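You operate a simulated robot arm through the tools that you are given. There is no shell and no other tool. Be economical: measure what you need, move in short steps, check, and stop when the job is done.

You are at the controls of a simulated two-armed robot. One attempt, no reset.

TASK
Put the purple box on the open shelf under the bench with drawers away on the top of the side table. Then take the roll of white tape from the top of the bench with drawers and put it on the top of the grey cabinet. Then take the board eraser on the right dryer tray and put it away on the bench before the clip rail. Keep to this order.
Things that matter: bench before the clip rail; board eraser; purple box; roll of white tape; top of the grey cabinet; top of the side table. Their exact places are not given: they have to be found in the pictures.

It is judged by the outcome, as a careful person would: the job done as asked, and still so three seconds after it is handed in. It fails if anything else is knocked over, pushed out of place, dropped, spilled or broken.

THE ROBOT
Two 7-joint arms with fingered hands on one trunk, on a base that drives. Base frame: it is fixed to the floor where the robot stands at the start and does not move with it; the origin is under the middle of the robot, x ahead of it, y to its left, z up; the surface under the hand at the start is at about z = 0.85. Readings come in m, degrees, newtons and seconds.
The left shoulder is at the start at [0.096, 0.125, 1.023], the right one opposite. With the tool pointing down near the work surface each hand reaches from about 0.46 to 0.84 m from the robot's upright axis, wherever it stands, measured 20 degrees to its own side. Places, roughly: bench before the clip rail [-3.8, -0.2, 0.8]; board eraser [-1.5, -0.25, 0.75]; top of the grey cabinet [2.7, 3.3, 0.3]; top of the side table [-2.5, 1.2, 0.8]. Payload 3.6 kg a hand.
Tool frame (each hand has its own): the origin (TCP) lies between the finger pads and is the grasp point; the fingertips stand 0.03 m ahead of it; z points along the fingers, y is the line along which they close. Largest opening 0.104 m; the body of the gripper starts 0.035 m behind the TCP. The gripper is a hand of 4 fingers: y runs from the thumb to the fingers, the wrist lies at [-0.015, -0.104, -0.178] in the tool frame, and closing takes about 1.5 s.
Orientation is that of the tool frame in the base frame, as [roll, pitch, yaw] about the fixed x, y, z axes, in that order (R = Rz(yaw) Ry(pitch) Rx(roll)). With the fingers straight down and the wrist toward the robot, the tool's x, y and z point along [0, 1, 0], [1, 0, 0] and [0, 0, -1] of the base frame.

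THE INTERFACE
- The arms move only by the tool jog_arm. It takes "left_rows", "right_rows" or both (then of equal length, played together; a hand with none holds still); each is one flat list of numbers, 6 for each row, row after row: the shift along the tool's x, y, z in m, then the turn, a rotation vector about the tool's x, y, z in degrees. In form: [tx, ty, tz, rx, ry, rz, tx, ty, tz, rx, ry, rz, ...]. A call has 1 to 8 rows; each row is the pose to reach, as a shift and turn from the pose commanded when the call began, along the tool's axes at that moment. "left_gripper" and "right_gripper" are, for a hand that has rows, the closure, from 0 (fully open) to 1 (shut), set as the call begins (left out, the last holds). A row lasts 0.2 s, in which the tool goes at most 0.05 m and 8.6 degrees; a call with a longer step from one row to the next is refused whole, and so is a gripper value outside its range. A pose out of reach is approached as far as the arm can. The call stops where the force on the tool passes 40 N (or 10 N more than at its start, if that is more) or the arm is blocked; 0.2 s more then pass. The fingers move at their own pace (about 0.072 m/s each) and stop on an object; they squeeze with about 25 N. The grip force told is the motor's: it shows also when the fingers shut on nothing. Time passes only in rows, and 0.2 s behind the last, so rows that repeat a pose let the fingers close. The reply holds the time, the measured pose of the TCP, the force on the tool along the base axes, the opening and the grip force, in the units named above and with some noise, with the torque about the TCP (base axes, N m) and any sound that the robot's microphone picked up.
- Cameras (640 x 400 px; columns grow to the right, rows downward): "scene" is now at [0.216, 0.0377, 1.1737]; the picture's right is [0.41, -0.91, 0.00], its down [-0.34, -0.15, -0.93] and it looks along [0.85, 0.38, -0.37] (base axes); focal length 214 px, centre (320, 200). "left" rides on the left gripper at [-0.061, -0.092, -0.13] in its tool frame; the picture's right is [-0.81, -0.28, 0.52], its down [0.53, -0.71, 0.46] and it looks along [0.24, 0.64, 0.72] (tool axes); focal length 275 px, centre (320, 200). "right" rides on the right gripper at [0.061, -0.092, -0.13] in its tool frame; the picture's right is [-0.81, 0.28, -0.52], its down [-0.53, -0.71, 0.46] and it looks along [-0.24, 0.64, 0.72] (tool axes); focal length 275 px, centre (320, 200).
- grab_frame(camera): a new picture of that camera. No time passes.
- slide_trunk(by): slides the trunk up (or, below 0, down) by that many m; the arms and the scene camera ride with it, the base frame stays. It gives what a move gives, with no picture.
- base_move(legs): drives the robot by 1 to 6 legs, each [ahead, left, turn to the left] in m, m and degrees, along the robot's own axes; the way and the turn of a leg run together, so that a leg with both is an arc; at most 1.5 m and 180 degrees a leg. The arms and the cameras ride along, it lands a little off, and it stops where it bumps. It gives what a move gives.
- curl_fingers(index, middle, ring, thumb_bend, thumb_turn, hand): sets how far each is bent, from 0 (flat) to 1 (curled in); at 0.3 the hand is open as for a grip, at 0.7 the pads meet at the TCP. One left out holds its place. A second passes; each finger stops where it meets its share of the squeeze, and holds until it gets a number again. A gripper value or a shape takes the hand back. It gives what a move gives, with no picture; readings hold the bend of each and the force on the fingers (four entries, about 0 where the hand has none), thumb and palm. thumb_turn goes from beside the hand (0) to across from the fingers (1), as for a grip.
- set_grasp(shape, hand): the hand has 4 fingers and takes this shape, open, in about a second: jaw (thumb against the fingers, like two jaws); tri (thumb and two fingers); tip (a fingertip pinch); poke (one finger out to press); point (the index stretched); flat (the hand flat); cup (the hand cupped); fist (a fist). The gripper value then closes the fingers along that shape, each until it touches; the sizes above hold for jaw. It gives what a move gives, with no picture.
- pan_tilt(pan, tilt): turns the head with the scene camera to pan (to the left, within 80 degrees either way) and tilt (down, from -29 to 69), counted from straight ahead of the robot. It gives what a move gives.
- point_at(camera, pixels): for up to 12 pixels [column, row] of the newest picture of that camera ("zoom" is the newest enlarged one), the place [x, y, z] in the base frame of the surface seen there, good to about 0.003 m. No time passes.
- enlarge(camera, box): a new picture of the part [left, top, right, bottom] of that camera's present view, enlarged. No time passes.
- close_job(): hands the job in; it is judged then, once.

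Keep the steps short. Do not move on a guess: measure, check each grasp and each placing, and mend mistakes. In all there are 110 turns and 108 pictures (those below and enlarged ones count). Leave the grippers open and the arms clear of the work at the hand-in unless told otherwise, and finish with a single line.

The tools are called after "Call:" as name(argument=value, ...) on one line, values as JSON. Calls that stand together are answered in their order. jog_arm: Moves the arms, as the interface text tells. Its arguments: {"type":"object","properties":{"left_rows":{"type":"array"},"left_gripper":{"type":"number"},"right_rows":{"type":"array"},"right_gripper":{"type":"number"}},"required":[]} The other tools are called the same way: slide_trunk (by) slides the trunk up or down; set_grasp (shape, hand) gives the hand a shape; curl_fingers (index, middle, ring, thumb_bend, thumb_turn, hand) moves the fingers one by one; base_move (legs) drives the base; pan_tilt (pan, tilt) turns the head that bears the scene camera; grab_frame (camera) takes a picture; point_at (camera, pixels) gives the place of the surface under pixels of a picture; enlarge (camera, box) takes an enlarged picture of a part of a camera's view; close_job () hands the job in.

At the start:

```text
t: 0.0
left_tool_pos: [0.3934, 0.3944, 1.0739]
left_ee_rot: [-179.9, 0.0, 90.0]
left_ft_force: [-0.1, 0.2, 0.2]
left_wrist_torque: [0.01, 0.01, -0.02]
left_opening: 0.1039
left_grip_force: 0.0
left_shape: jaw
left_bend: [0.3, 0.3, 0.3, 0.3, 0.98]
left_finger forces: [0.0, 0.0, 0.0, 0.0, 0.0, 0.0]
right_tool_pos: [0.4201, -0.0198, 1.1139]
right_ee_rot: [-180.0, 0.1, 90.0]
right_ft_force: [0.3, 0.1, -0.2]
right_wrist_torque: [-0.02, 0.02, -0.03]
right_opening: 0.1035
right_grip_force: 0.0
right_shape: jaw
right_bend: [0.3, 0.3, 0.3, 0.3, 0.98]
right_finger forces: [0.0, 0.0, 0.0, 0.1, 0.1, 0.0]
trunk travel left (down, up): [-0.25, 0.286]
robot x, y, heading: [0.0026, -0.0024, -0.1]
head pan, tilt: [24.4, 21.8]
```

scene: 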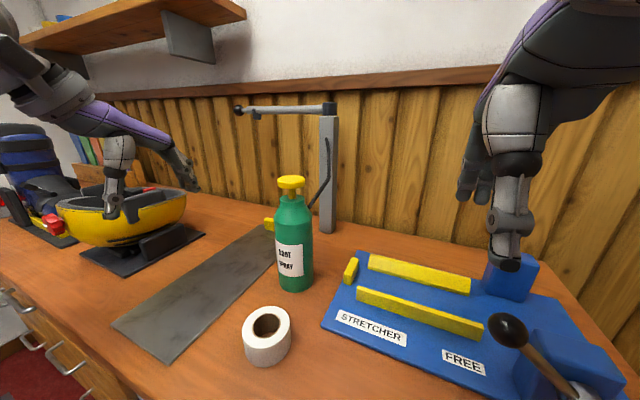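
right: 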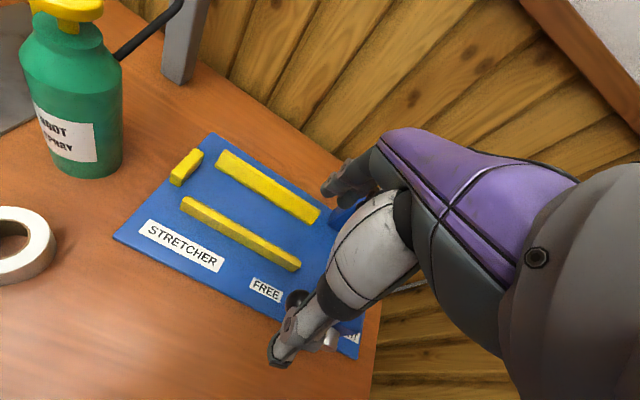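
left: 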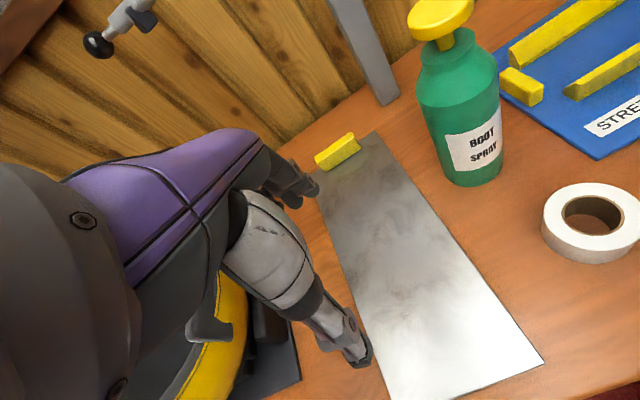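

The tape roll is at about (267,335) on the bench in front of me. I'll turn the head down to look for the shelf under the bench.

Call:
pan_tilt(pan=50, tilt=45)

Call:
point_at(camera="scene", pixels=[[267, 325], [267, 312], [267, 355], [250, 345], [290, 345], [150, 380], [30, 345], [320, 330]])

Call:
grab_frame(camera="scene")

```text
t: 0.9
left_tool_pos: [0.3927, 0.3943, 1.073]
left_ee_rot: [-180.0, 0.1, 90.1]
left_ft_force: [0.3, 0.5, 0.6]
left_wrist_torque: [0.02, -0.02, 0.01]
left_opening: 0.1036
left_grip_force: 0.2
left_shape: jaw
left_bend: [0.3, 0.3, 0.3, 0.3, 0.98]
left_finger forces: [0.0, 0.1, 0.1, 0.0, 0.1, 0.0]
right_tool_pos: [0.4202, -0.0188, 1.1127]
right_ee_rot: [180.0, 0.0, 90.0]
right_ft_force: [0.3, 0.9, 0.1]
right_wrist_torque: [-0.05, -0.01, 0.04]
right_opening: 0.1037
right_grip_force: 0.0
right_shape: jaw
right_bend: [0.3, 0.3, 0.3, 0.3, 0.98]
right_finger forces: [0.0, 0.1, 0.1, 0.1, 0.0, 0.0]
trunk travel left (down, up): [-0.25, 0.286]
robot x, y, heading: [0.0013, -0.0008, 0.1]
head pan, tilt: [50.0, 45.0]
```

```text
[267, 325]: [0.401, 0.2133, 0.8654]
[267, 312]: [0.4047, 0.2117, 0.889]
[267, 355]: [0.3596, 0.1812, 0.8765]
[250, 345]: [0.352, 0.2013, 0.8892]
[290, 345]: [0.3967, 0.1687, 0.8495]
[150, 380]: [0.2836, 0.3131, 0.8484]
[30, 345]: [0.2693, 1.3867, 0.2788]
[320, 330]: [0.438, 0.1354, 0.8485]
```

```text
104 pictures are left
```

scene: 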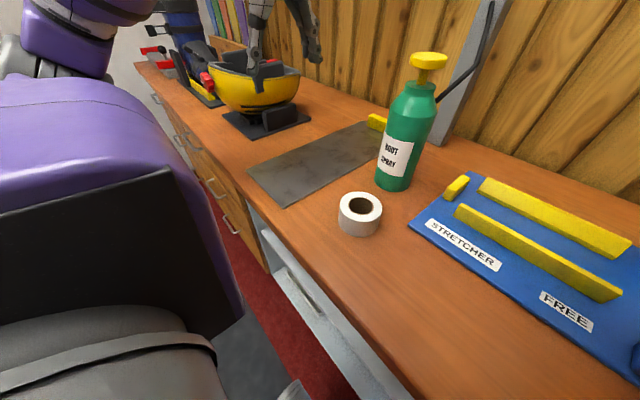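

The shelf seems to be in the bench front, hidden below me. I'll back off 0.7 m and look at the bench front.

Call:
base_move(legs=[[-0.7, 0, 0]])

Call:
pan_tilt(pan=0, tilt=40)

Call:
grab_frame(camera="scene")

Call:
pan_tilt(pan=60, tilt=25)

Call:
grab_frame(camera="scene")

Call:
pan_tilt(pan=-60, tilt=25)

Call:
grab_frame(camera="scene")

```text
t: 2.1
left_tool_pos: [0.3584, 0.408, 1.073]
left_ee_rot: [179.8, 0.1, 89.4]
left_ft_force: [-0.8, 0.2, -0.3]
left_wrist_torque: [-0.05, -0.06, 0.02]
left_opening: 0.1037
left_grip_force: 0.1
left_shape: jaw
left_bend: [0.3, 0.3, 0.3, 0.3, 0.98]
left_finger forces: [0.1, 0.0, 0.1, 0.0, 0.1, 0.0]
right_tool_pos: [0.3817, -0.0056, 1.1152]
right_ee_rot: [179.9, 0.1, 89.1]
right_ft_force: [-0.8, 0.4, -0.7]
right_wrist_torque: [-0.01, 0.01, 0.03]
right_opening: 0.1038
right_grip_force: 0.1
right_shape: jaw
right_bend: [0.3, 0.3, 0.3, 0.3, 0.98]
right_finger forces: [0.1, 0.1, 0.0, 0.0, 0.0, 0.0]
trunk travel left (down, up): [-0.25, 0.286]
robot x, y, heading: [-0.0395, 0.0179, -0.4]
head pan, tilt: [50.0, 45.0]
stopped in leg 1: the robot was blocked; the commanded pose is now the measured one
```

```text
t: 3.2
left_tool_pos: [0.3588, 0.4056, 1.0732]
left_ee_rot: [180.0, -0.1, 89.3]
left_ft_force: [-0.7, -0.6, 0.2]
left_wrist_torque: [0.01, 0.03, -0.02]
left_opening: 0.1036
left_grip_force: 0.0
left_shape: jaw
left_bend: [0.3, 0.3, 0.3, 0.3, 0.98]
left_finger forces: [0.0, 0.0, 0.0, 0.0, 0.0, 0.1]
right_tool_pos: [0.3832, -0.0095, 1.1156]
right_ee_rot: [-180.0, -0.3, 88.9]
right_ft_force: [14.2, -40.4, 13.9]
right_wrist_torque: [6.9, 3.52, 3.35]
right_opening: 0.1039
right_grip_force: 0.1
right_shape: jaw
right_bend: [0.3, 0.3, 0.3, 0.3, 0.98]
right_finger forces: [0.0, 0.0, 0.0, 0.0, 0.0, 0.0]
trunk travel left (down, up): [-0.25, 0.286]
robot x, y, heading: [-0.0357, 0.0151, -0.9]
head pan, tilt: [0.0, 40.0]
```

```text
103 pictures are left
```

scene: 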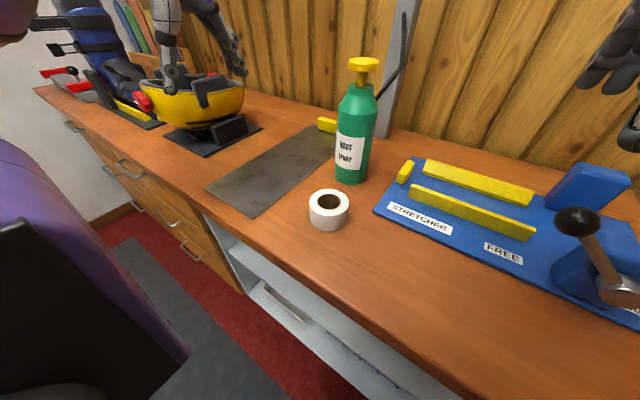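

```text
t: 4.5
left_tool_pos: [0.3585, 0.4068, 1.0738]
left_ee_rot: [-180.0, -0.1, 89.3]
left_ft_force: [0.0, -0.2, 0.8]
left_wrist_torque: [0.0, 0.02, 0.01]
left_opening: 0.1035
left_grip_force: 0.1
left_shape: jaw
left_bend: [0.3, 0.3, 0.3, 0.3, 0.98]
left_finger forces: [0.0, 0.0, 0.0, 0.0, 0.1, 0.0]
right_tool_pos: [0.3812, -0.0085, 1.1136]
right_ee_rot: [-180.0, -0.1, 89.2]
right_ft_force: [-0.4, -0.5, -0.1]
right_wrist_torque: [-0.01, -0.02, -0.01]
right_opening: 0.1041
right_grip_force: 0.0
right_shape: jaw
right_bend: [0.3, 0.3, 0.3, 0.3, 0.98]
right_finger forces: [0.0, 0.0, 0.0, 0.0, 0.0, 0.1]
trunk travel left (down, up): [-0.25, 0.286]
robot x, y, heading: [-0.0403, 0.0152, -0.8]
head pan, tilt: [60.0, 25.0]
```

```text
102 pictures are left
```

scene: 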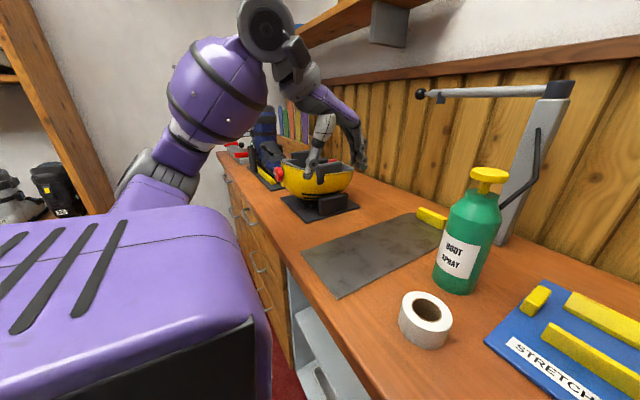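

```text
t: 6.5
left_tool_pos: [0.3599, 0.4042, 1.0733]
left_ee_rot: [180.0, -0.1, 89.3]
left_ft_force: [-0.5, -0.8, 0.7]
left_wrist_torque: [0.0, -0.02, -0.03]
left_opening: 0.1037
left_grip_force: 0.0
left_shape: jaw
left_bend: [0.3, 0.3, 0.3, 0.3, 0.98]
left_finger forces: [0.0, 0.1, 0.1, 0.0, 0.1, 0.0]
right_tool_pos: [0.381, -0.0089, 1.1142]
right_ee_rot: [179.9, -0.2, 89.2]
right_ft_force: [0.1, -0.2, 0.5]
right_wrist_torque: [-0.01, -0.02, -0.03]
right_opening: 0.1036
right_grip_force: 0.1
right_shape: jaw
right_bend: [0.3, 0.3, 0.3, 0.3, 0.98]
right_finger forces: [0.1, 0.0, 0.0, 0.0, 0.0, 0.0]
trunk travel left (down, up): [-0.25, 0.286]
robot x, y, heading: [-0.0391, 0.0181, -0.4]
head pan, tilt: [-60.0, 25.0]
```

```text
101 pictures are left
```

scene: 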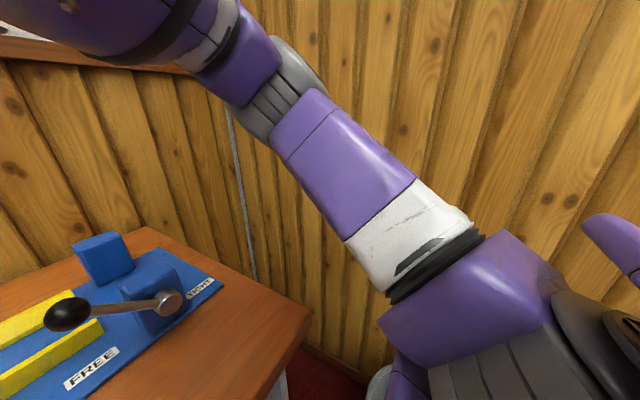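

Backing was blocked after 4 cm. I'll measure the wall on the right and the gap to my right elbow, then look further right.

Call:
point_at(camera="scene", pixels=[[350, 60], [500, 60], [560, 130], [300, 300], [330, 370], [350, 140], [460, 260], [600, 230], [250, 120], [300, 130], [400, 300]])

Call:
pan_tilt(pan=-80, tilt=50)

Call:
grab_frame(camera="scene")

Call:
pan_tilt(pan=80, tilt=40)

Call:
grab_frame(camera="scene")

```text
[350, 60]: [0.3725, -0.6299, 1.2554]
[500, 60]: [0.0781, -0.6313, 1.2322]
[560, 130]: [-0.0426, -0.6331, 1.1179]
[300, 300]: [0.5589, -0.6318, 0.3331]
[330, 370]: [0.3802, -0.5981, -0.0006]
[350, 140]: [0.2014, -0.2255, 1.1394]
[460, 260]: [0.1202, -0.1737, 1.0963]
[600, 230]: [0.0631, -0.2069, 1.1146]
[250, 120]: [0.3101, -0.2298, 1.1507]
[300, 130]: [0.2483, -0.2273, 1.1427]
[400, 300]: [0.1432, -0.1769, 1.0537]
```

```text
t: 7.4
left_tool_pos: [0.3593, 0.4045, 1.0727]
left_ee_rot: [-179.9, 0.0, 89.4]
left_ft_force: [0.1, 0.3, 0.0]
left_wrist_torque: [-0.01, 0.02, 0.02]
left_opening: 0.1038
left_grip_force: 0.1
left_shape: jaw
left_bend: [0.3, 0.3, 0.3, 0.3, 0.98]
left_finger forces: [0.1, 0.0, 0.0, 0.1, 0.0, 0.0]
right_tool_pos: [0.3816, -0.0095, 1.1144]
right_ee_rot: [179.9, 0.0, 89.1]
right_ft_force: [0.5, 0.0, -0.5]
right_wrist_torque: [0.01, 0.0, 0.01]
right_opening: 0.1038
right_grip_force: 0.1
right_shape: jaw
right_bend: [0.3, 0.3, 0.3, 0.3, 0.98]
right_finger forces: [0.0, 0.0, 0.0, 0.0, 0.1, 0.0]
trunk travel left (down, up): [-0.25, 0.286]
robot x, y, heading: [-0.0389, 0.019, -0.6]
head pan, tilt: [-80.0, 50.0]
```

```text
100 pictures are left
```

scene: 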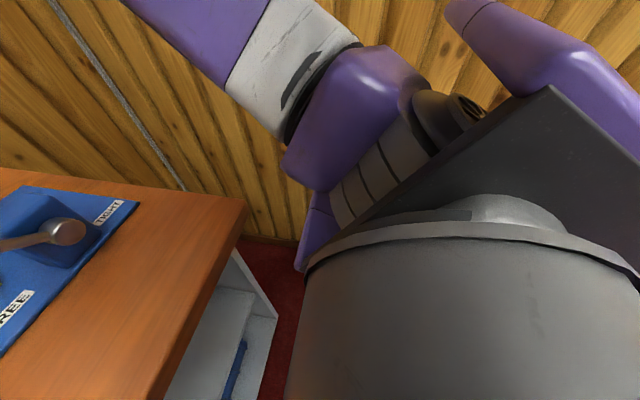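

```text
t: 9.9
left_tool_pos: [0.3588, 0.4052, 1.0743]
left_ee_rot: [179.9, -0.1, 89.4]
left_ft_force: [-0.6, 0.3, 0.0]
left_wrist_torque: [0.01, 0.0, 0.0]
left_opening: 0.1037
left_grip_force: 0.0
left_shape: jaw
left_bend: [0.3, 0.3, 0.3, 0.3, 0.98]
left_finger forces: [0.0, 0.0, 0.0, 0.1, 0.1, 0.1]
right_tool_pos: [0.381, -0.0096, 1.115]
right_ee_rot: [179.9, -0.1, 89.1]
right_ft_force: [-0.5, -0.1, -0.4]
right_wrist_torque: [-0.01, 0.0, 0.03]
right_opening: 0.1037
right_grip_force: 0.0
right_shape: jaw
right_bend: [0.3, 0.3, 0.3, 0.3, 0.98]
right_finger forces: [0.1, 0.0, 0.1, 0.0, 0.1, 0.1]
trunk travel left (down, up): [-0.25, 0.286]
robot x, y, heading: [-0.037, 0.0149, -0.4]
head pan, tilt: [80.0, 40.0]
```

```text
99 pictures are left
```

scene: 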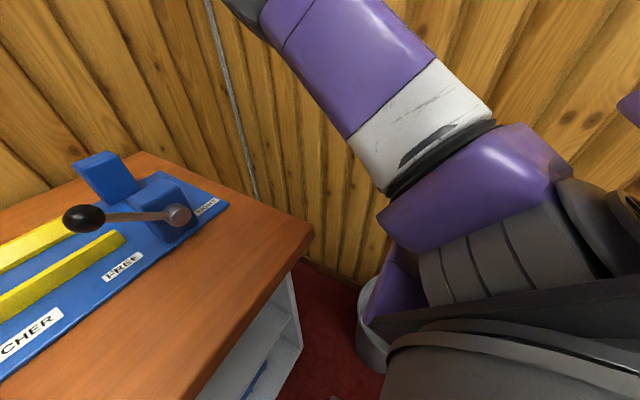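

The last picture doesn't match the head angle, so I'll take it again now.

Call:
grab_frame(camera="scene")

```text
98 pictures are left
```

scene: 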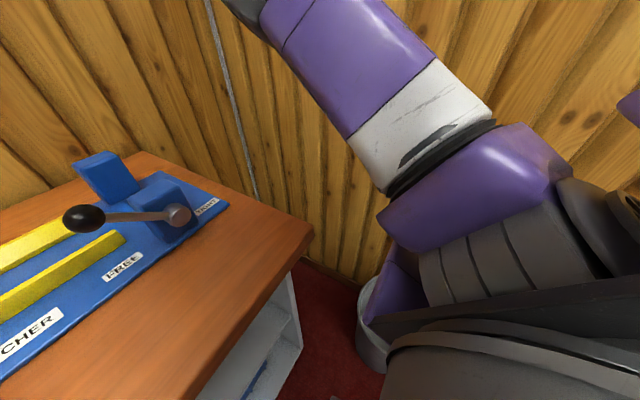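

The view still looks to the right although the pan reads 80. I'll command it again.

Call:
pan_tilt(pan=75, tilt=40)

```text
t: 10.6
left_tool_pos: [0.3601, 0.4048, 1.073]
left_ee_rot: [180.0, -0.1, 89.3]
left_ft_force: [0.0, -0.4, -0.1]
left_wrist_torque: [0.01, 0.0, -0.03]
left_opening: 0.1039
left_grip_force: 0.0
left_shape: jaw
left_bend: [0.3, 0.3, 0.3, 0.3, 0.98]
left_finger forces: [0.1, 0.0, 0.0, 0.0, 0.1, 0.0]
right_tool_pos: [0.3807, -0.0089, 1.1147]
right_ee_rot: [180.0, 0.0, 89.1]
right_ft_force: [0.0, 0.5, 0.0]
right_wrist_torque: [-0.02, 0.02, 0.01]
right_opening: 0.1036
right_grip_force: 0.0
right_shape: jaw
right_bend: [0.3, 0.3, 0.3, 0.3, 0.98]
right_finger forces: [0.1, 0.0, 0.1, 0.1, 0.1, 0.0]
trunk travel left (down, up): [-0.25, 0.286]
robot x, y, heading: [-0.0367, 0.0167, -0.4]
head pan, tilt: [75.0, 40.0]
```

Call:
grab_frame(camera="scene")

```text
97 pictures are left
```

scene: 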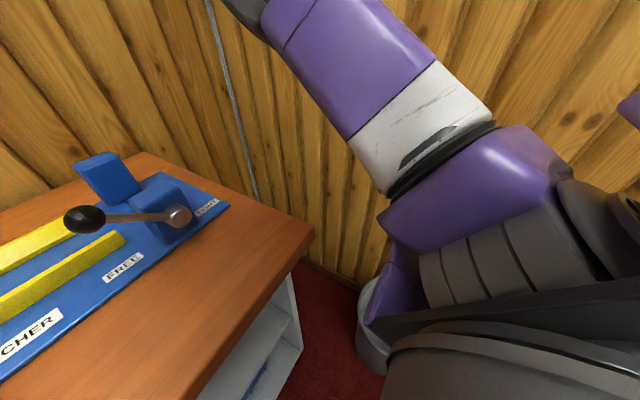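

The head appears to be catching on my right forearm, which crosses close in front of the camera. I'll shift the right hand 0.2 m to the right at the same height. It stays above the stretcher.

Call:
jog_arm(right_rows=[-0.04, 0, 0, 0, 0, 0, -0.08, 0, 0, 0, 0, 0, -0.12, 0, 0, 0, 0, 0, -0.16, 0, 0, 0, 0, 0, -0.2, 0, 0, 0, 0, 0])

Call:
pan_tilt(pan=-10, tilt=40)

Call:
grab_frame(camera="scene")

```text
t: 11.8
left_tool_pos: [0.3592, 0.404, 1.0738]
left_ee_rot: [179.9, -0.3, 89.2]
left_ft_force: [0.4, -0.8, -0.4]
left_wrist_torque: [0.05, 0.0, 0.01]
left_opening: 0.1039
left_grip_force: 0.1
left_shape: jaw
left_bend: [0.3, 0.3, 0.3, 0.3, 0.98]
left_finger forces: [0.0, 0.0, 0.0, 0.0, 0.0, 0.1]
right_tool_pos: [0.3769, -0.211, 1.1143]
right_ee_rot: [179.9, -0.2, 89.2]
right_ft_force: [-0.4, 0.0, -1.4]
right_wrist_torque: [0.06, -0.01, 0.02]
right_opening: 0.1039
right_grip_force: 0.2
right_shape: jaw
right_bend: [0.3, 0.3, 0.3, 0.3, 0.98]
right_finger forces: [0.0, 0.0, 0.0, 0.1, 0.1, 0.0]
trunk travel left (down, up): [-0.25, 0.286]
robot x, y, heading: [-0.0377, 0.017, -0.8]
head pan, tilt: [75.0, 40.0]
```

```text
t: 13.3
left_tool_pos: [0.3596, 0.4054, 1.0722]
left_ee_rot: [180.0, 0.0, 89.3]
left_ft_force: [0.1, 0.0, 0.6]
left_wrist_torque: [-0.01, 0.02, 0.02]
left_opening: 0.1037
left_grip_force: 0.1
left_shape: jaw
left_bend: [0.3, 0.3, 0.3, 0.3, 0.98]
left_finger forces: [0.0, 0.0, 0.1, 0.0, 0.1, 0.0]
right_tool_pos: [0.3775, -0.2084, 1.1153]
right_ee_rot: [-180.0, -0.1, 89.1]
right_ft_force: [0.6, 0.7, 0.9]
right_wrist_torque: [0.0, -0.02, 0.02]
right_opening: 0.1041
right_grip_force: 0.0
right_shape: jaw
right_bend: [0.3, 0.3, 0.3, 0.3, 0.98]
right_finger forces: [0.0, 0.1, 0.0, 0.1, 0.0, 0.0]
trunk travel left (down, up): [-0.25, 0.286]
robot x, y, heading: [-0.0344, 0.0165, -0.7]
head pan, tilt: [-10.0, 40.0]
```

```text
96 pictures are left
```

scene: 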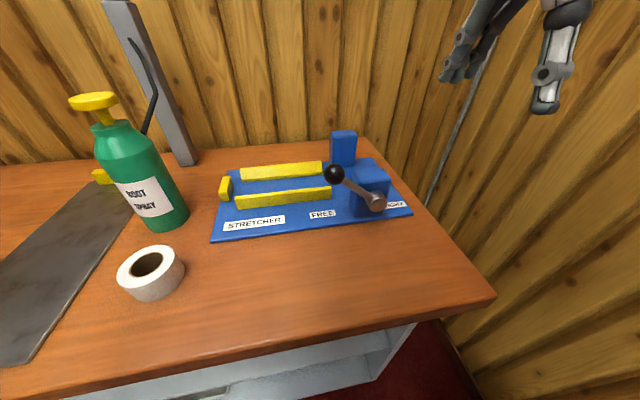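

The head is free now. Next I'll look right-down and left for what blocked the base.

Call:
pan_tilt(pan=-80, tilt=40)

Call:
grab_frame(camera="scene")

Call:
point_at(camera="scene", pixels=[[300, 350], [340, 380], [250, 330], [600, 100], [500, 150]])

Call:
pan_tilt(pan=80, tilt=30)

Call:
grab_frame(camera="scene")

```text
t: 14.8
left_tool_pos: [0.3592, 0.4048, 1.0723]
left_ee_rot: [180.0, -0.1, 89.3]
left_ft_force: [-0.5, 0.3, 0.4]
left_wrist_torque: [-0.03, 0.0, 0.0]
left_opening: 0.1038
left_grip_force: 0.0
left_shape: jaw
left_bend: [0.3, 0.3, 0.3, 0.3, 0.98]
left_finger forces: [0.1, 0.1, 0.2, 0.0, 0.1, 0.0]
right_tool_pos: [0.3779, -0.2083, 1.1157]
right_ee_rot: [-180.0, -0.1, 89.2]
right_ft_force: [-0.4, -0.4, 0.6]
right_wrist_torque: [0.0, -0.03, 0.0]
right_opening: 0.1038
right_grip_force: 0.0
right_shape: jaw
right_bend: [0.3, 0.3, 0.3, 0.3, 0.98]
right_finger forces: [0.1, 0.1, 0.1, 0.0, 0.0, 0.0]
trunk travel left (down, up): [-0.25, 0.286]
robot x, y, heading: [-0.0413, 0.0182, -0.5]
head pan, tilt: [-80.0, 40.0]
```

```text
95 pictures are left
```

scene: 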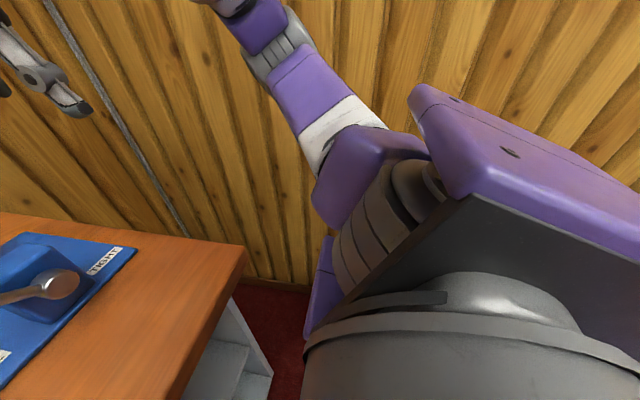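

```text
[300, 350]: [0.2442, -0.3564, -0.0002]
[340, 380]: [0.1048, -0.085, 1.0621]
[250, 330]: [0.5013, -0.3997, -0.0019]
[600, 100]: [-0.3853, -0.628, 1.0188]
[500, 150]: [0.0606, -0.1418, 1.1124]
```

```text
t: 17.2
left_tool_pos: [0.358, 0.4053, 1.0725]
left_ee_rot: [180.0, -0.2, 89.2]
left_ft_force: [0.2, -0.8, 0.2]
left_wrist_torque: [0.0, -0.01, -0.03]
left_opening: 0.1037
left_grip_force: 0.0
left_shape: jaw
left_bend: [0.3, 0.3, 0.3, 0.3, 0.98]
left_finger forces: [0.1, 0.0, 0.0, 0.1, 0.0, 0.0]
right_tool_pos: [0.3766, -0.2077, 1.1157]
right_ee_rot: [180.0, -0.1, 89.2]
right_ft_force: [-0.6, 0.5, 0.1]
right_wrist_torque: [0.01, 0.04, -0.01]
right_opening: 0.1039
right_grip_force: 0.0
right_shape: jaw
right_bend: [0.3, 0.3, 0.3, 0.3, 0.98]
right_finger forces: [0.0, 0.1, 0.1, 0.0, 0.0, 0.0]
trunk travel left (down, up): [-0.25, 0.286]
robot x, y, heading: [-0.038, 0.0146, -0.5]
head pan, tilt: [80.0, 30.0]
```

```text
94 pictures are left
```

scene: 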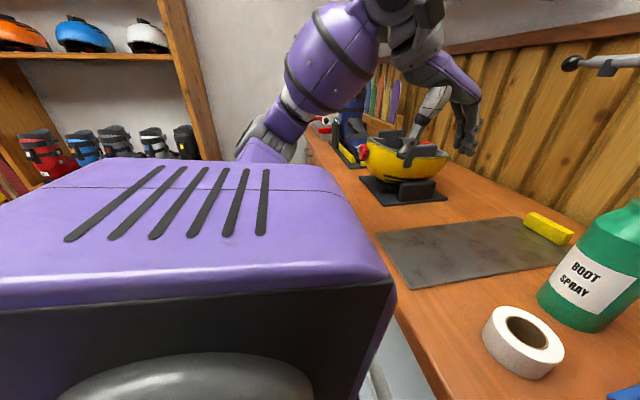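

I suspect my right elbow was rubbing on the right wall. I'll measure the elbow against it.

Call:
pan_tilt(pan=-70, tilt=10)

Call:
grab_frame(camera="scene")

```text
t: 19.6
left_tool_pos: [0.3592, 0.4044, 1.0742]
left_ee_rot: [180.0, -0.2, 89.3]
left_ft_force: [-0.1, -0.1, 0.1]
left_wrist_torque: [-0.01, -0.03, -0.02]
left_opening: 0.1038
left_grip_force: 0.0
left_shape: jaw
left_bend: [0.3, 0.3, 0.3, 0.3, 0.98]
left_finger forces: [0.1, 0.0, 0.0, 0.0, 0.1, 0.0]
right_tool_pos: [0.3793, -0.2099, 1.1154]
right_ee_rot: [-180.0, -0.1, 89.2]
right_ft_force: [-0.5, -0.5, -0.1]
right_wrist_torque: [-0.03, -0.03, 0.02]
right_opening: 0.1038
right_grip_force: 0.1
right_shape: jaw
right_bend: [0.3, 0.3, 0.3, 0.3, 0.98]
right_finger forces: [0.0, 0.0, 0.0, 0.1, 0.0, 0.0]
trunk travel left (down, up): [-0.25, 0.286]
robot x, y, heading: [-0.0353, 0.0182, -0.6]
head pan, tilt: [-70.0, 10.0]
```

```text
93 pictures are left
```

scene: 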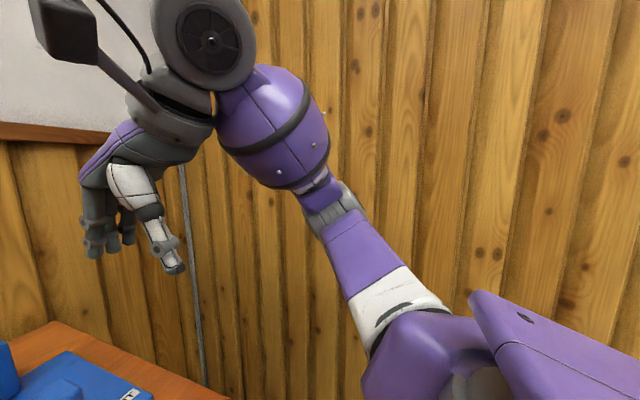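

Call:
point_at(camera="scene", pixels=[[300, 110], [270, 80], [330, 200], [230, 40], [255, 45], [420, 100], [350, 240]])

```text
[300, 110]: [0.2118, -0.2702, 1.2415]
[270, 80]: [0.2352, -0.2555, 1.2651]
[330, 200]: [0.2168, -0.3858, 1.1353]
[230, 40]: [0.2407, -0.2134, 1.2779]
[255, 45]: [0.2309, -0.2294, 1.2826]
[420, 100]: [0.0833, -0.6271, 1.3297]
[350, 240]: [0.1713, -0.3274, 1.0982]
```

The elbow is now well clear of the wall (y about -0.4 against -0.63). I'll try a short back-off again.

Call:
base_move(legs=[[-0.15, 0.0, 0]])

```text
t: 20.3
left_tool_pos: [0.3575, 0.4078, 1.0729]
left_ee_rot: [179.8, 0.0, 89.5]
left_ft_force: [0.2, 0.5, 0.5]
left_wrist_torque: [-0.01, 0.01, -0.03]
left_opening: 0.1037
left_grip_force: 0.2
left_shape: jaw
left_bend: [0.3, 0.3, 0.3, 0.3, 0.98]
left_finger forces: [0.0, 0.0, 0.0, 0.0, 0.1, 0.0]
right_tool_pos: [0.3767, -0.2067, 1.1159]
right_ee_rot: [179.9, -0.1, 89.4]
right_ft_force: [0.3, 0.7, 0.0]
right_wrist_torque: [-0.03, 0.03, 0.01]
right_opening: 0.104
right_grip_force: 0.0
right_shape: jaw
right_bend: [0.3, 0.3, 0.3, 0.3, 0.98]
right_finger forces: [0.1, 0.0, 0.1, 0.0, 0.1, 0.1]
trunk travel left (down, up): [-0.25, 0.286]
robot x, y, heading: [-0.0406, 0.0158, -0.3]
head pan, tilt: [-70.0, 10.0]
stopped in leg 1: the robot was blocked; the commanded pose is now the measured one
```

Something blocks directly behind me. I'll check what lies to the left before moving that way.

Call:
pan_tilt(pan=60, tilt=15)

Call:
grab_frame(camera="scene")

```text
t: 22.4
left_tool_pos: [0.358, 0.4069, 1.074]
left_ee_rot: [179.9, 0.0, 89.6]
left_ft_force: [-0.3, 0.3, 0.4]
left_wrist_torque: [0.02, 0.0, -0.02]
left_opening: 0.1038
left_grip_force: 0.1
left_shape: jaw
left_bend: [0.3, 0.3, 0.3, 0.3, 0.98]
left_finger forces: [0.0, 0.0, 0.0, 0.0, 0.0, 0.0]
right_tool_pos: [0.3773, -0.2054, 1.1161]
right_ee_rot: [180.0, -0.1, 89.3]
right_ft_force: [-0.1, 0.1, -0.4]
right_wrist_torque: [0.03, 0.0, 0.01]
right_opening: 0.1038
right_grip_force: 0.0
right_shape: jaw
right_bend: [0.3, 0.3, 0.3, 0.3, 0.98]
right_finger forces: [0.0, 0.0, 0.0, 0.1, 0.0, 0.0]
trunk travel left (down, up): [-0.25, 0.286]
robot x, y, heading: [-0.0381, 0.0173, -0.4]
head pan, tilt: [60.0, 15.0]
```

```text
92 pictures are left
```

scene: 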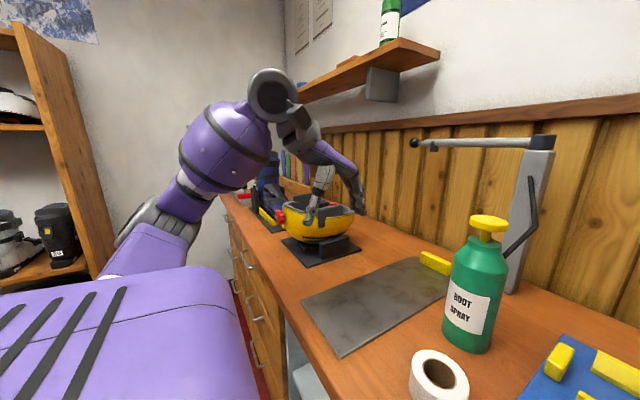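

Call:
point_at(camera="scene", pixels=[[345, 208], [290, 210], [270, 190], [240, 265], [300, 240], [360, 250], [70, 150], [200, 110], [250, 180], [50, 280], [540, 140], [415, 145]])

```text
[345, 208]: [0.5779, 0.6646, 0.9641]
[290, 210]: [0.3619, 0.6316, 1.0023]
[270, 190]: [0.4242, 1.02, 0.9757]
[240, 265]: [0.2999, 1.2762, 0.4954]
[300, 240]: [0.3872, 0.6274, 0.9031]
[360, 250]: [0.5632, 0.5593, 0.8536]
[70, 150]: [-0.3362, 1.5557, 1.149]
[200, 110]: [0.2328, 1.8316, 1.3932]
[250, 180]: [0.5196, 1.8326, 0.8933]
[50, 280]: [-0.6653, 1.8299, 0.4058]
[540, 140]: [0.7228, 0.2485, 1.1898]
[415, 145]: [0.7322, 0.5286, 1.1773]
```

The bowl's rim is at about z=1.0. I'll raise the trunk so both hands clear everything, then turn left on the spot to see what's behind.

Call:
slide_trunk(by=0.12)

Call:
base_move(legs=[[0.03, 0, 0], [0, 0, 50]])

Call:
pan_tilt(pan=78, tilt=25)

Call:
grab_frame(camera="scene")

```text
t: 23.9
left_tool_pos: [0.3583, 0.4071, 1.1933]
left_ee_rot: [180.0, -0.1, 89.5]
left_ft_force: [-0.8, 0.2, 0.0]
left_wrist_torque: [-0.01, 0.03, -0.02]
left_opening: 0.1037
left_grip_force: 0.1
left_shape: jaw
left_bend: [0.3, 0.3, 0.3, 0.3, 0.98]
left_finger forces: [0.0, 0.0, 0.0, 0.0, 0.0, 0.1]
right_tool_pos: [0.3785, -0.2061, 1.2352]
right_ee_rot: [180.0, -0.1, 89.3]
right_ft_force: [-0.4, 0.7, 0.5]
right_wrist_torque: [0.0, -0.05, 0.0]
right_opening: 0.1039
right_grip_force: 0.1
right_shape: jaw
right_bend: [0.3, 0.3, 0.3, 0.3, 0.98]
right_finger forces: [0.0, 0.0, 0.1, 0.1, 0.0, 0.1]
trunk travel left (down, up): [-0.37, 0.166]
robot x, y, heading: [-0.0418, 0.0133, -0.6]
head pan, tilt: [60.0, 15.0]
```

```text
t: 26.9
left_tool_pos: [-0.0436, 0.572, 1.1941]
left_ee_rot: [179.9, -0.1, 138.5]
left_ft_force: [-0.7, 0.5, 0.4]
left_wrist_torque: [0.0, 0.0, 0.01]
left_opening: 0.1039
left_grip_force: 0.1
left_shape: jaw
left_bend: [0.3, 0.3, 0.3, 0.3, 0.98]
left_finger forces: [0.0, 0.0, 0.1, 0.0, 0.0, 0.0]
right_tool_pos: [0.4314, 0.1835, 1.2357]
right_ee_rot: [-180.0, -0.1, 138.4]
right_ft_force: [0.3, -0.3, 0.1]
right_wrist_torque: [0.0, 0.0, 0.01]
right_opening: 0.1038
right_grip_force: 0.1
right_shape: jaw
right_bend: [0.3, 0.3, 0.3, 0.3, 0.98]
right_finger forces: [0.0, 0.1, 0.0, 0.1, 0.0, 0.0]
trunk travel left (down, up): [-0.37, 0.166]
robot x, y, heading: [-0.0082, 0.0135, 48.8]
head pan, tilt: [60.0, 15.0]
```

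```text
t: 27.7
left_tool_pos: [-0.0446, 0.5708, 1.193]
left_ee_rot: [179.8, 0.0, 138.6]
left_ft_force: [0.8, -0.5, 0.5]
left_wrist_torque: [0.01, 0.03, -0.01]
left_opening: 0.1035
left_grip_force: 0.0
left_shape: jaw
left_bend: [0.3, 0.3, 0.3, 0.3, 0.98]
left_finger forces: [0.0, 0.0, 0.0, 0.0, 0.1, 0.0]
right_tool_pos: [0.433, 0.183, 1.2369]
right_ee_rot: [-180.0, -0.2, 138.2]
right_ft_force: [-1.0, 0.3, 0.2]
right_wrist_torque: [-0.01, 0.02, 0.0]
right_opening: 0.104
right_grip_force: 0.1
right_shape: jaw
right_bend: [0.3, 0.3, 0.3, 0.3, 0.98]
right_finger forces: [0.0, 0.1, 0.0, 0.0, 0.1, 0.0]
trunk travel left (down, up): [-0.37, 0.166]
robot x, y, heading: [-0.0093, 0.0156, 48.7]
head pan, tilt: [78.0, 25.0]
```

```text
91 pictures are left
```

scene: 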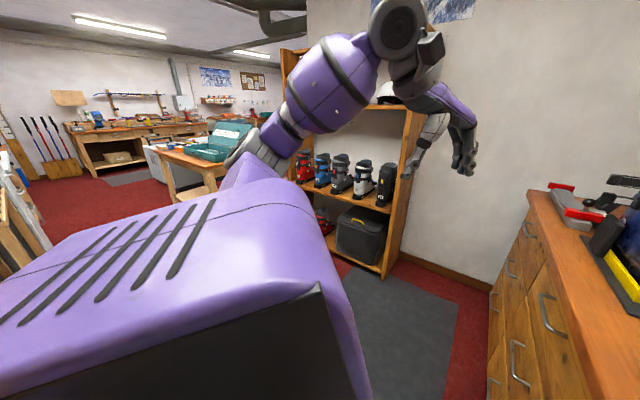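

The room opens up behind me on the left. I'll turn further to see what's directly behind.

Call:
base_move(legs=[[0, 0, 70]])

Call:
pan_tilt(pan=30, tilt=25)

Call:
grab_frame(camera="scene")

```text
t: 31.1
left_tool_pos: [-0.5388, 0.1857, 1.1936]
left_ee_rot: [179.9, -0.1, -152.7]
left_ft_force: [0.7, 0.4, 0.4]
left_wrist_torque: [0.02, 0.05, -0.02]
left_opening: 0.1037
left_grip_force: 0.0
left_shape: jaw
left_bend: [0.3, 0.3, 0.3, 0.3, 0.98]
left_finger forces: [0.0, 0.0, 0.1, 0.1, 0.0, 0.0]
right_tool_pos: [-0.0056, 0.488, 1.2362]
right_ee_rot: [-180.0, -0.1, -152.9]
right_ft_force: [-0.8, -0.7, 0.5]
right_wrist_torque: [-0.02, 0.02, -0.01]
right_opening: 0.104
right_grip_force: 0.1
right_shape: jaw
right_bend: [0.3, 0.3, 0.3, 0.3, 0.98]
right_finger forces: [0.0, 0.1, 0.0, 0.0, 0.0, 0.0]
trunk travel left (down, up): [-0.37, 0.166]
robot x, y, heading: [-0.0093, 0.0141, 117.1]
head pan, tilt: [78.0, 25.0]
```

```text
t: 32.3
left_tool_pos: [-0.5394, 0.1848, 1.1936]
left_ee_rot: [179.9, -0.1, -152.7]
left_ft_force: [0.5, -0.8, 0.6]
left_wrist_torque: [0.03, 0.02, -0.02]
left_opening: 0.1038
left_grip_force: 0.1
left_shape: jaw
left_bend: [0.3, 0.3, 0.3, 0.3, 0.98]
left_finger forces: [0.0, 0.0, 0.0, 0.1, 0.0, 0.1]
right_tool_pos: [-0.0061, 0.4874, 1.2359]
right_ee_rot: [180.0, -0.1, -152.9]
right_ft_force: [-0.4, 0.1, -0.1]
right_wrist_torque: [-0.01, 0.02, -0.02]
right_opening: 0.104
right_grip_force: 0.0
right_shape: jaw
right_bend: [0.3, 0.3, 0.3, 0.3, 0.98]
right_finger forces: [0.0, 0.0, 0.0, 0.0, 0.0, 0.0]
trunk travel left (down, up): [-0.37, 0.166]
robot x, y, heading: [-0.0073, 0.017, 117.4]
head pan, tilt: [30.0, 25.0]
```

```text
90 pictures are left
```

scene: 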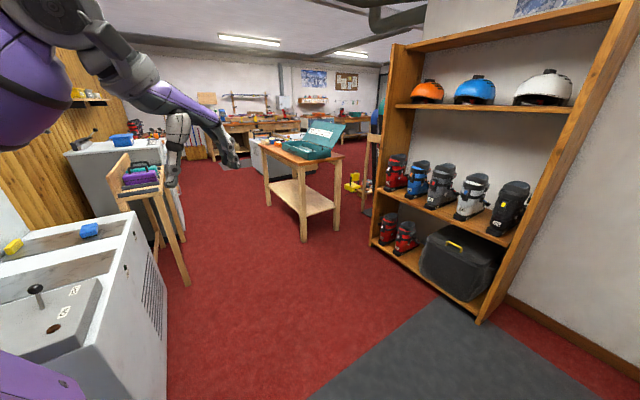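

Behind me is a white machine, and the side table with the green box stands ahead. I'll measure these.

Call:
point_at(camera="scene", pixels=[[88, 230], [12, 245], [150, 215], [130, 280], [120, 140], [140, 175], [290, 160], [335, 155], [300, 240], [480, 320], [185, 285], [340, 230]])

Call:
enlarge(camera="scene", box=[0, 100, 400, 350])

```text
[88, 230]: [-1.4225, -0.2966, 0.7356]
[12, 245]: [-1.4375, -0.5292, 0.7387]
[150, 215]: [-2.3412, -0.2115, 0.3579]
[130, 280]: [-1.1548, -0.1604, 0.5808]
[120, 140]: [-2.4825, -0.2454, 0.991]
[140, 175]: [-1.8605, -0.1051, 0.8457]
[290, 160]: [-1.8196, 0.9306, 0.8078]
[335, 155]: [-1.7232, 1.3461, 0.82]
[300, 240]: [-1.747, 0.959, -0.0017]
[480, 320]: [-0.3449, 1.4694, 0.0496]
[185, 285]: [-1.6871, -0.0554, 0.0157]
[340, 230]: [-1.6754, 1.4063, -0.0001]
```

```text
1.60 times, centred on (200, 225) of scene
```

zoom: 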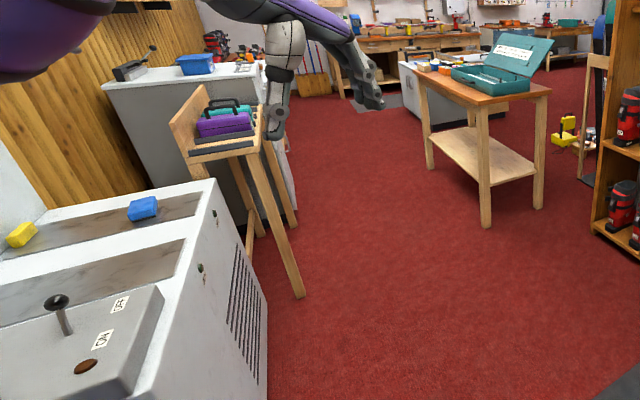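

The white dryer stands behind my start spot, with a blue block and a yellow one on its trays. First the purple box: I'll drive out to about (-0.35, 0.65) and turn back to face the open shelf.

Call:
base_move(legs=[[0.75, 0, 0], [0, 0, -75], [0, 0, -75]])

Call:
pan_tilt(pan=0, tilt=45)

Call:
grab_frame(camera="scene")

```text
t: 42.8
left_tool_pos: [0.19, 0.8124, 1.1929]
left_ee_rot: [179.9, -0.2, 57.9]
left_ft_force: [0.1, 0.0, 0.9]
left_wrist_torque: [-0.01, 0.0, -0.01]
left_opening: 0.1038
left_grip_force: 0.0
left_shape: jaw
left_bend: [0.3, 0.3, 0.3, 0.3, 0.98]
left_finger forces: [0.0, 0.0, 0.1, 0.0, 0.0, 0.0]
right_tool_pos: [-0.1139, 0.2786, 1.2354]
right_ee_rot: [-180.0, 0.0, 57.8]
right_ft_force: [0.1, 0.2, -0.6]
right_wrist_torque: [-0.03, 0.0, 0.03]
right_opening: 0.1037
right_grip_force: 0.0
right_shape: jaw
right_bend: [0.3, 0.3, 0.3, 0.3, 0.98]
right_finger forces: [0.0, 0.1, 0.0, 0.0, 0.0, 0.0]
trunk travel left (down, up): [-0.37, 0.166]
robot x, y, heading: [-0.3522, 0.6855, -32.2]
head pan, tilt: [30.0, 25.0]
```

```text
t: 43.7
left_tool_pos: [0.1913, 0.812, 1.1951]
left_ee_rot: [179.9, -0.1, 57.9]
left_ft_force: [-0.4, -0.4, -0.1]
left_wrist_torque: [-0.01, 0.01, -0.02]
left_opening: 0.1034
left_grip_force: 0.1
left_shape: jaw
left_bend: [0.3, 0.3, 0.3, 0.3, 0.98]
left_finger forces: [0.0, 0.0, 0.0, 0.0, 0.1, 0.0]
right_tool_pos: [-0.1142, 0.2791, 1.2361]
right_ee_rot: [179.9, -0.1, 57.8]
right_ft_force: [-0.5, 0.0, -0.2]
right_wrist_torque: [0.01, -0.01, 0.02]
right_opening: 0.1039
right_grip_force: 0.1
right_shape: jaw
right_bend: [0.3, 0.3, 0.3, 0.3, 0.98]
right_finger forces: [0.0, 0.0, 0.0, 0.1, 0.0, 0.1]
trunk travel left (down, up): [-0.37, 0.166]
robot x, y, heading: [-0.3539, 0.6871, -32.0]
head pan, tilt: [0.0, 45.0]
```

```text
88 pictures are left
```

scene: 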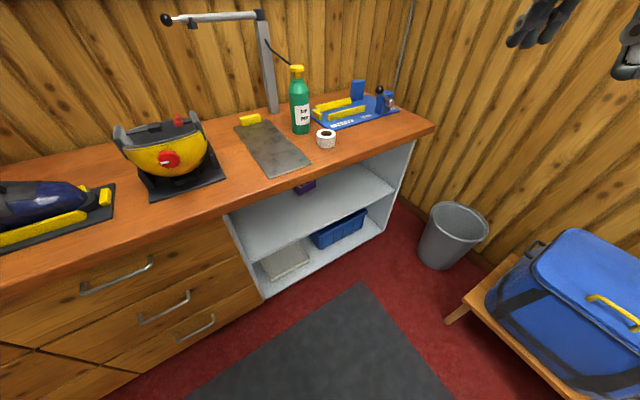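

The purple box shows at (305,187) on the middle shelf, and a bench with a blue bag is what blocked me. I'll measure and zoom.

Call:
point_at(camera="scene", pixels=[[305, 187], [290, 200], [240, 240], [385, 195], [225, 215], [320, 165], [410, 135], [440, 325], [455, 230], [520, 262], [330, 220], [290, 155]])

Call:
enlarge(camera="scene", box=[220, 100, 440, 300])

```text
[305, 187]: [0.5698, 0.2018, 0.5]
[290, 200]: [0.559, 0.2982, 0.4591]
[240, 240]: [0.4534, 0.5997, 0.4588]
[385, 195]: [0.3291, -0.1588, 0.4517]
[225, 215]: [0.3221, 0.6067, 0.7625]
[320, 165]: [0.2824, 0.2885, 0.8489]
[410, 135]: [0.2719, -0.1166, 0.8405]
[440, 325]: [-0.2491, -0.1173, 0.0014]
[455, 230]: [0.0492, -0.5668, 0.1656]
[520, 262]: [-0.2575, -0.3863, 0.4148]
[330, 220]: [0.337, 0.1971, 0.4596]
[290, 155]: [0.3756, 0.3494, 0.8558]
```

```text
2.00 times, centred on (330, 200) of scene
```

zoom: 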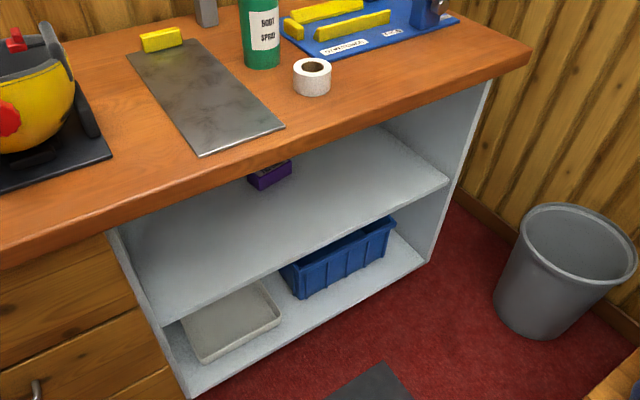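

The shelf surface is at z=0.459, and the purple box sits at about (0.57, 0.20). I'll back off square to the shelf, so the arms have room to come down.

Call:
base_move(legs=[[-0.05, -0.39, 0], [0, 0, 32]])

```text
t: 49.3
left_tool_pos: [-0.2105, 0.7788, 1.1933]
left_ee_rot: [179.9, -0.1, 90.3]
left_ft_force: [0.7, 0.0, -0.4]
left_wrist_torque: [0.05, 0.02, 0.01]
left_opening: 0.1037
left_grip_force: 0.2
left_shape: jaw
left_bend: [0.3, 0.3, 0.3, 0.3, 0.98]
left_finger forces: [0.1, 0.1, 0.1, 0.0, 0.1, 0.0]
right_tool_pos: [-0.1819, 0.1657, 1.2348]
right_ee_rot: [180.0, -0.1, 90.2]
right_ft_force: [0.0, -0.1, -0.1]
right_wrist_torque: [0.01, -0.03, -0.01]
right_opening: 0.1039
right_grip_force: 0.1
right_shape: jaw
right_bend: [0.3, 0.3, 0.3, 0.3, 0.98]
right_finger forces: [0.0, 0.1, 0.0, 0.0, 0.1, 0.0]
trunk travel left (down, up): [-0.37, 0.166]
robot x, y, heading: [-0.5995, 0.3825, 0.4]
head pan, tilt: [0.0, 45.0]
```

I'm in place and the hands are clear of the bench. I'll lower the trunk fully and look into the shelf.

Call:
slide_trunk(by=-0.36)

Call:
pan_tilt(pan=-10, tilt=22)

Call:
grab_frame(camera="scene")

```text
t: 52.8
left_tool_pos: [-0.2105, 0.7784, 0.8342]
left_ee_rot: [179.9, -0.2, 90.3]
left_ft_force: [0.0, -0.7, -0.8]
left_wrist_torque: [-0.01, -0.01, -0.02]
left_opening: 0.1034
left_grip_force: 0.0
left_shape: jaw
left_bend: [0.3, 0.3, 0.3, 0.3, 0.98]
left_finger forces: [0.0, 0.0, 0.0, 0.1, 0.0, 0.1]
right_tool_pos: [-0.1811, 0.1649, 0.8761]
right_ee_rot: [-179.9, -0.1, 90.1]
right_ft_force: [-0.7, -0.3, 0.0]
right_wrist_torque: [-0.03, -0.02, 0.0]
right_opening: 0.1039
right_grip_force: 0.0
right_shape: jaw
right_bend: [0.3, 0.3, 0.3, 0.3, 0.98]
right_finger forces: [0.0, 0.0, 0.0, 0.0, 0.0, 0.0]
trunk travel left (down, up): [-0.01, 0.526]
robot x, y, heading: [-0.5988, 0.3802, 0.6]
head pan, tilt: [0.0, 45.0]
```

```text
t: 53.6
left_tool_pos: [-0.2096, 0.7796, 0.833]
left_ee_rot: [179.9, -0.1, 90.4]
left_ft_force: [0.3, 0.6, -0.7]
left_wrist_torque: [-0.02, 0.0, -0.01]
left_opening: 0.1037
left_grip_force: 0.1
left_shape: jaw
left_bend: [0.3, 0.3, 0.3, 0.3, 0.98]
left_finger forces: [0.0, 0.1, 0.0, 0.1, 0.0, 0.0]
right_tool_pos: [-0.1821, 0.1661, 0.876]
right_ee_rot: [180.0, -0.1, 90.2]
right_ft_force: [0.2, -0.2, 0.3]
right_wrist_torque: [0.0, 0.02, 0.0]
right_opening: 0.1038
right_grip_force: 0.0
right_shape: jaw
right_bend: [0.3, 0.3, 0.3, 0.3, 0.98]
right_finger forces: [0.0, 0.1, 0.0, 0.0, 0.1, 0.1]
trunk travel left (down, up): [-0.01, 0.526]
robot x, y, heading: [-0.602, 0.3766, 0.4]
head pan, tilt: [-10.0, 22.0]
```

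```text
86 pictures are left
```

scene: 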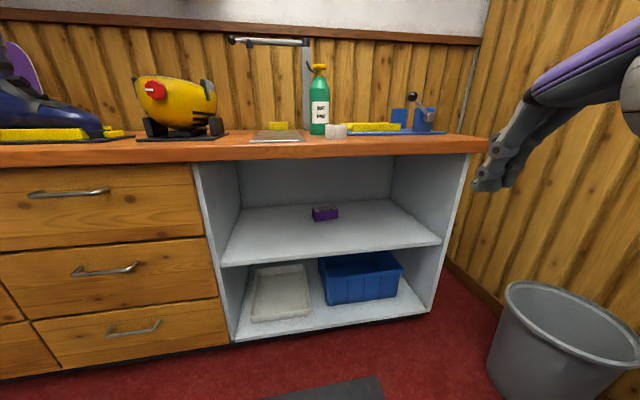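

Call:
enlarge(camera="scene", box=[280, 185, 370, 240])

Call:
point_at(camera="scene", pixels=[[314, 216], [335, 216], [324, 209], [325, 218], [340, 226], [300, 158], [300, 190], [240, 262], [440, 240], [230, 200], [410, 180], [300, 155]])

```text
7.11 times, centred on (325, 212) of scene
```

zoom: 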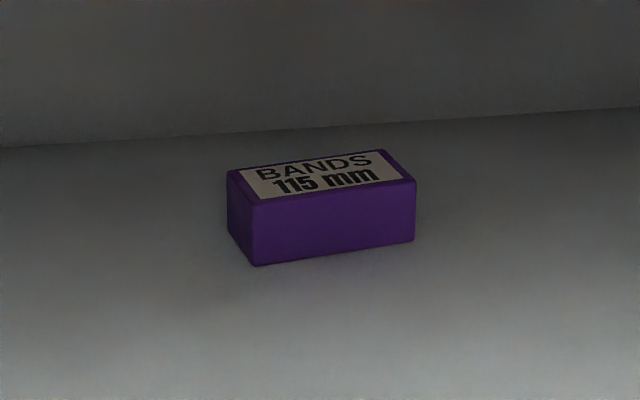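

```text
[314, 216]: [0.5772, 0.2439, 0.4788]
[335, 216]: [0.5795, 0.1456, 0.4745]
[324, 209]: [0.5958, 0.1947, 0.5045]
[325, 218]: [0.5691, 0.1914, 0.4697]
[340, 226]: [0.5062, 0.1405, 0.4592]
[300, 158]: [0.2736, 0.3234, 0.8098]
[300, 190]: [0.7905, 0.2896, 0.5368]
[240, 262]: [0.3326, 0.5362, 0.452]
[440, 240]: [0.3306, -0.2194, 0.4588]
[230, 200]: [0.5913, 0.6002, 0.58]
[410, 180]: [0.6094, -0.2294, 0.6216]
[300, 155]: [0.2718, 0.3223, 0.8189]
```

I'll get the box's corners from the enlarged picture.

Call:
point_at(camera="zoom", pixels=[[250, 208], [412, 184], [235, 175], [378, 153], [320, 175], [256, 258], [412, 238], [231, 215], [330, 220], [330, 165]])

```text
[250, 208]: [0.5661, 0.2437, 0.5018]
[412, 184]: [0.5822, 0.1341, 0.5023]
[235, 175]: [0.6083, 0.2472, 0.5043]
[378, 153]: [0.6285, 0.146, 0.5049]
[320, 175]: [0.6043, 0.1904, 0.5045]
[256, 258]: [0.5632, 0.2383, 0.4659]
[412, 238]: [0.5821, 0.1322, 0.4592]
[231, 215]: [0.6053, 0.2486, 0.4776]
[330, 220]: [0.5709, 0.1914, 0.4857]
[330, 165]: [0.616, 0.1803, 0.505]
```

The box measures about 0.11 × 0.047 × 0.045 m and is centred at (0.598, 0.192, 0.482), turned about 8°. I'll grip its short side with the fingers down, using the right hand. Still clear of the bench, I'll tuck the left arm out to the side and lower the right hand to z≈0.6, tilted a little forward.

Call:
jog_arm(left_rows=[0.021, -0.034, 0, 0, 0, -7, 0.043, -0.069, 0, 0, 0, -14, 0.064, -0.103, 0, 0, 0, -21, 0.086, -0.137, 0, 0, 0, -28, 0.107, -0.171, 0, 0, 0, -35, 0.129, -0.206, 0, 0, 0, -42, 0.15, -0.24, 0, 0, 0, -49], right_rows=[0, 0, 0.04, -3, 0, -1, 0, 0, 0.08, -6, 0, -2, 0, 0, 0.12, -9, 0, -3, 0, 0, 0.16, -12, 0, -4, 0, 0, 0.2, -15, 0, -5, 0, 0, 0.24, -18, 0, -6, 0, 0, 0.27, -20, 0, -7])

Call:
grab_frame(camera="scene")

```text
t: 55.2
left_tool_pos: [-0.4513, 0.9238, 0.8333]
left_ee_rot: [179.7, -0.1, 139.4]
left_ft_force: [-0.5, -0.5, -0.2]
left_wrist_torque: [0.01, 0.03, 0.02]
left_opening: 0.1036
left_grip_force: 0.1
left_shape: jaw
left_bend: [0.3, 0.3, 0.3, 0.3, 0.98]
left_finger forces: [0.0, 0.0, 0.0, 0.0, 0.0, 0.1]
right_tool_pos: [-0.0901, 0.0934, 0.5708]
right_ee_rot: [159.8, 1.1, 97.1]
right_ft_force: [0.1, -0.8, 1.1]
right_wrist_torque: [-0.02, -0.01, -0.02]
right_opening: 0.1038
right_grip_force: 0.0
right_shape: jaw
right_bend: [0.3, 0.3, 0.3, 0.3, 0.98]
right_finger forces: [0.0, 0.0, 0.0, 0.0, 0.0, 0.1]
right hand out of reach, approached as far as the arm can: row 2, 3, 4, 5, 6, 7
trunk travel left (down, up): [-0.01, 0.526]
robot x, y, heading: [-0.6019, 0.38, 0.3]
head pan, tilt: [-10.0, 22.0]
```

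```text
84 pictures are left
```

scene: 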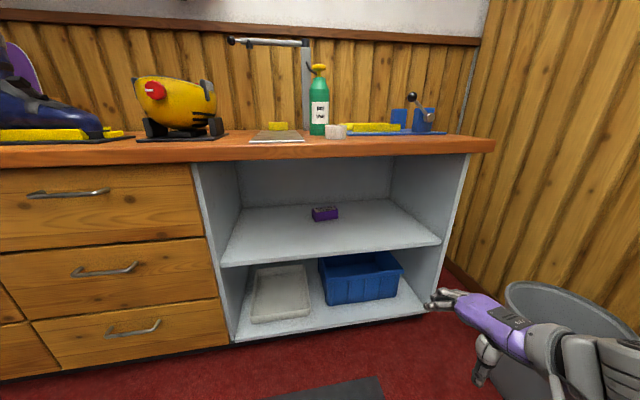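

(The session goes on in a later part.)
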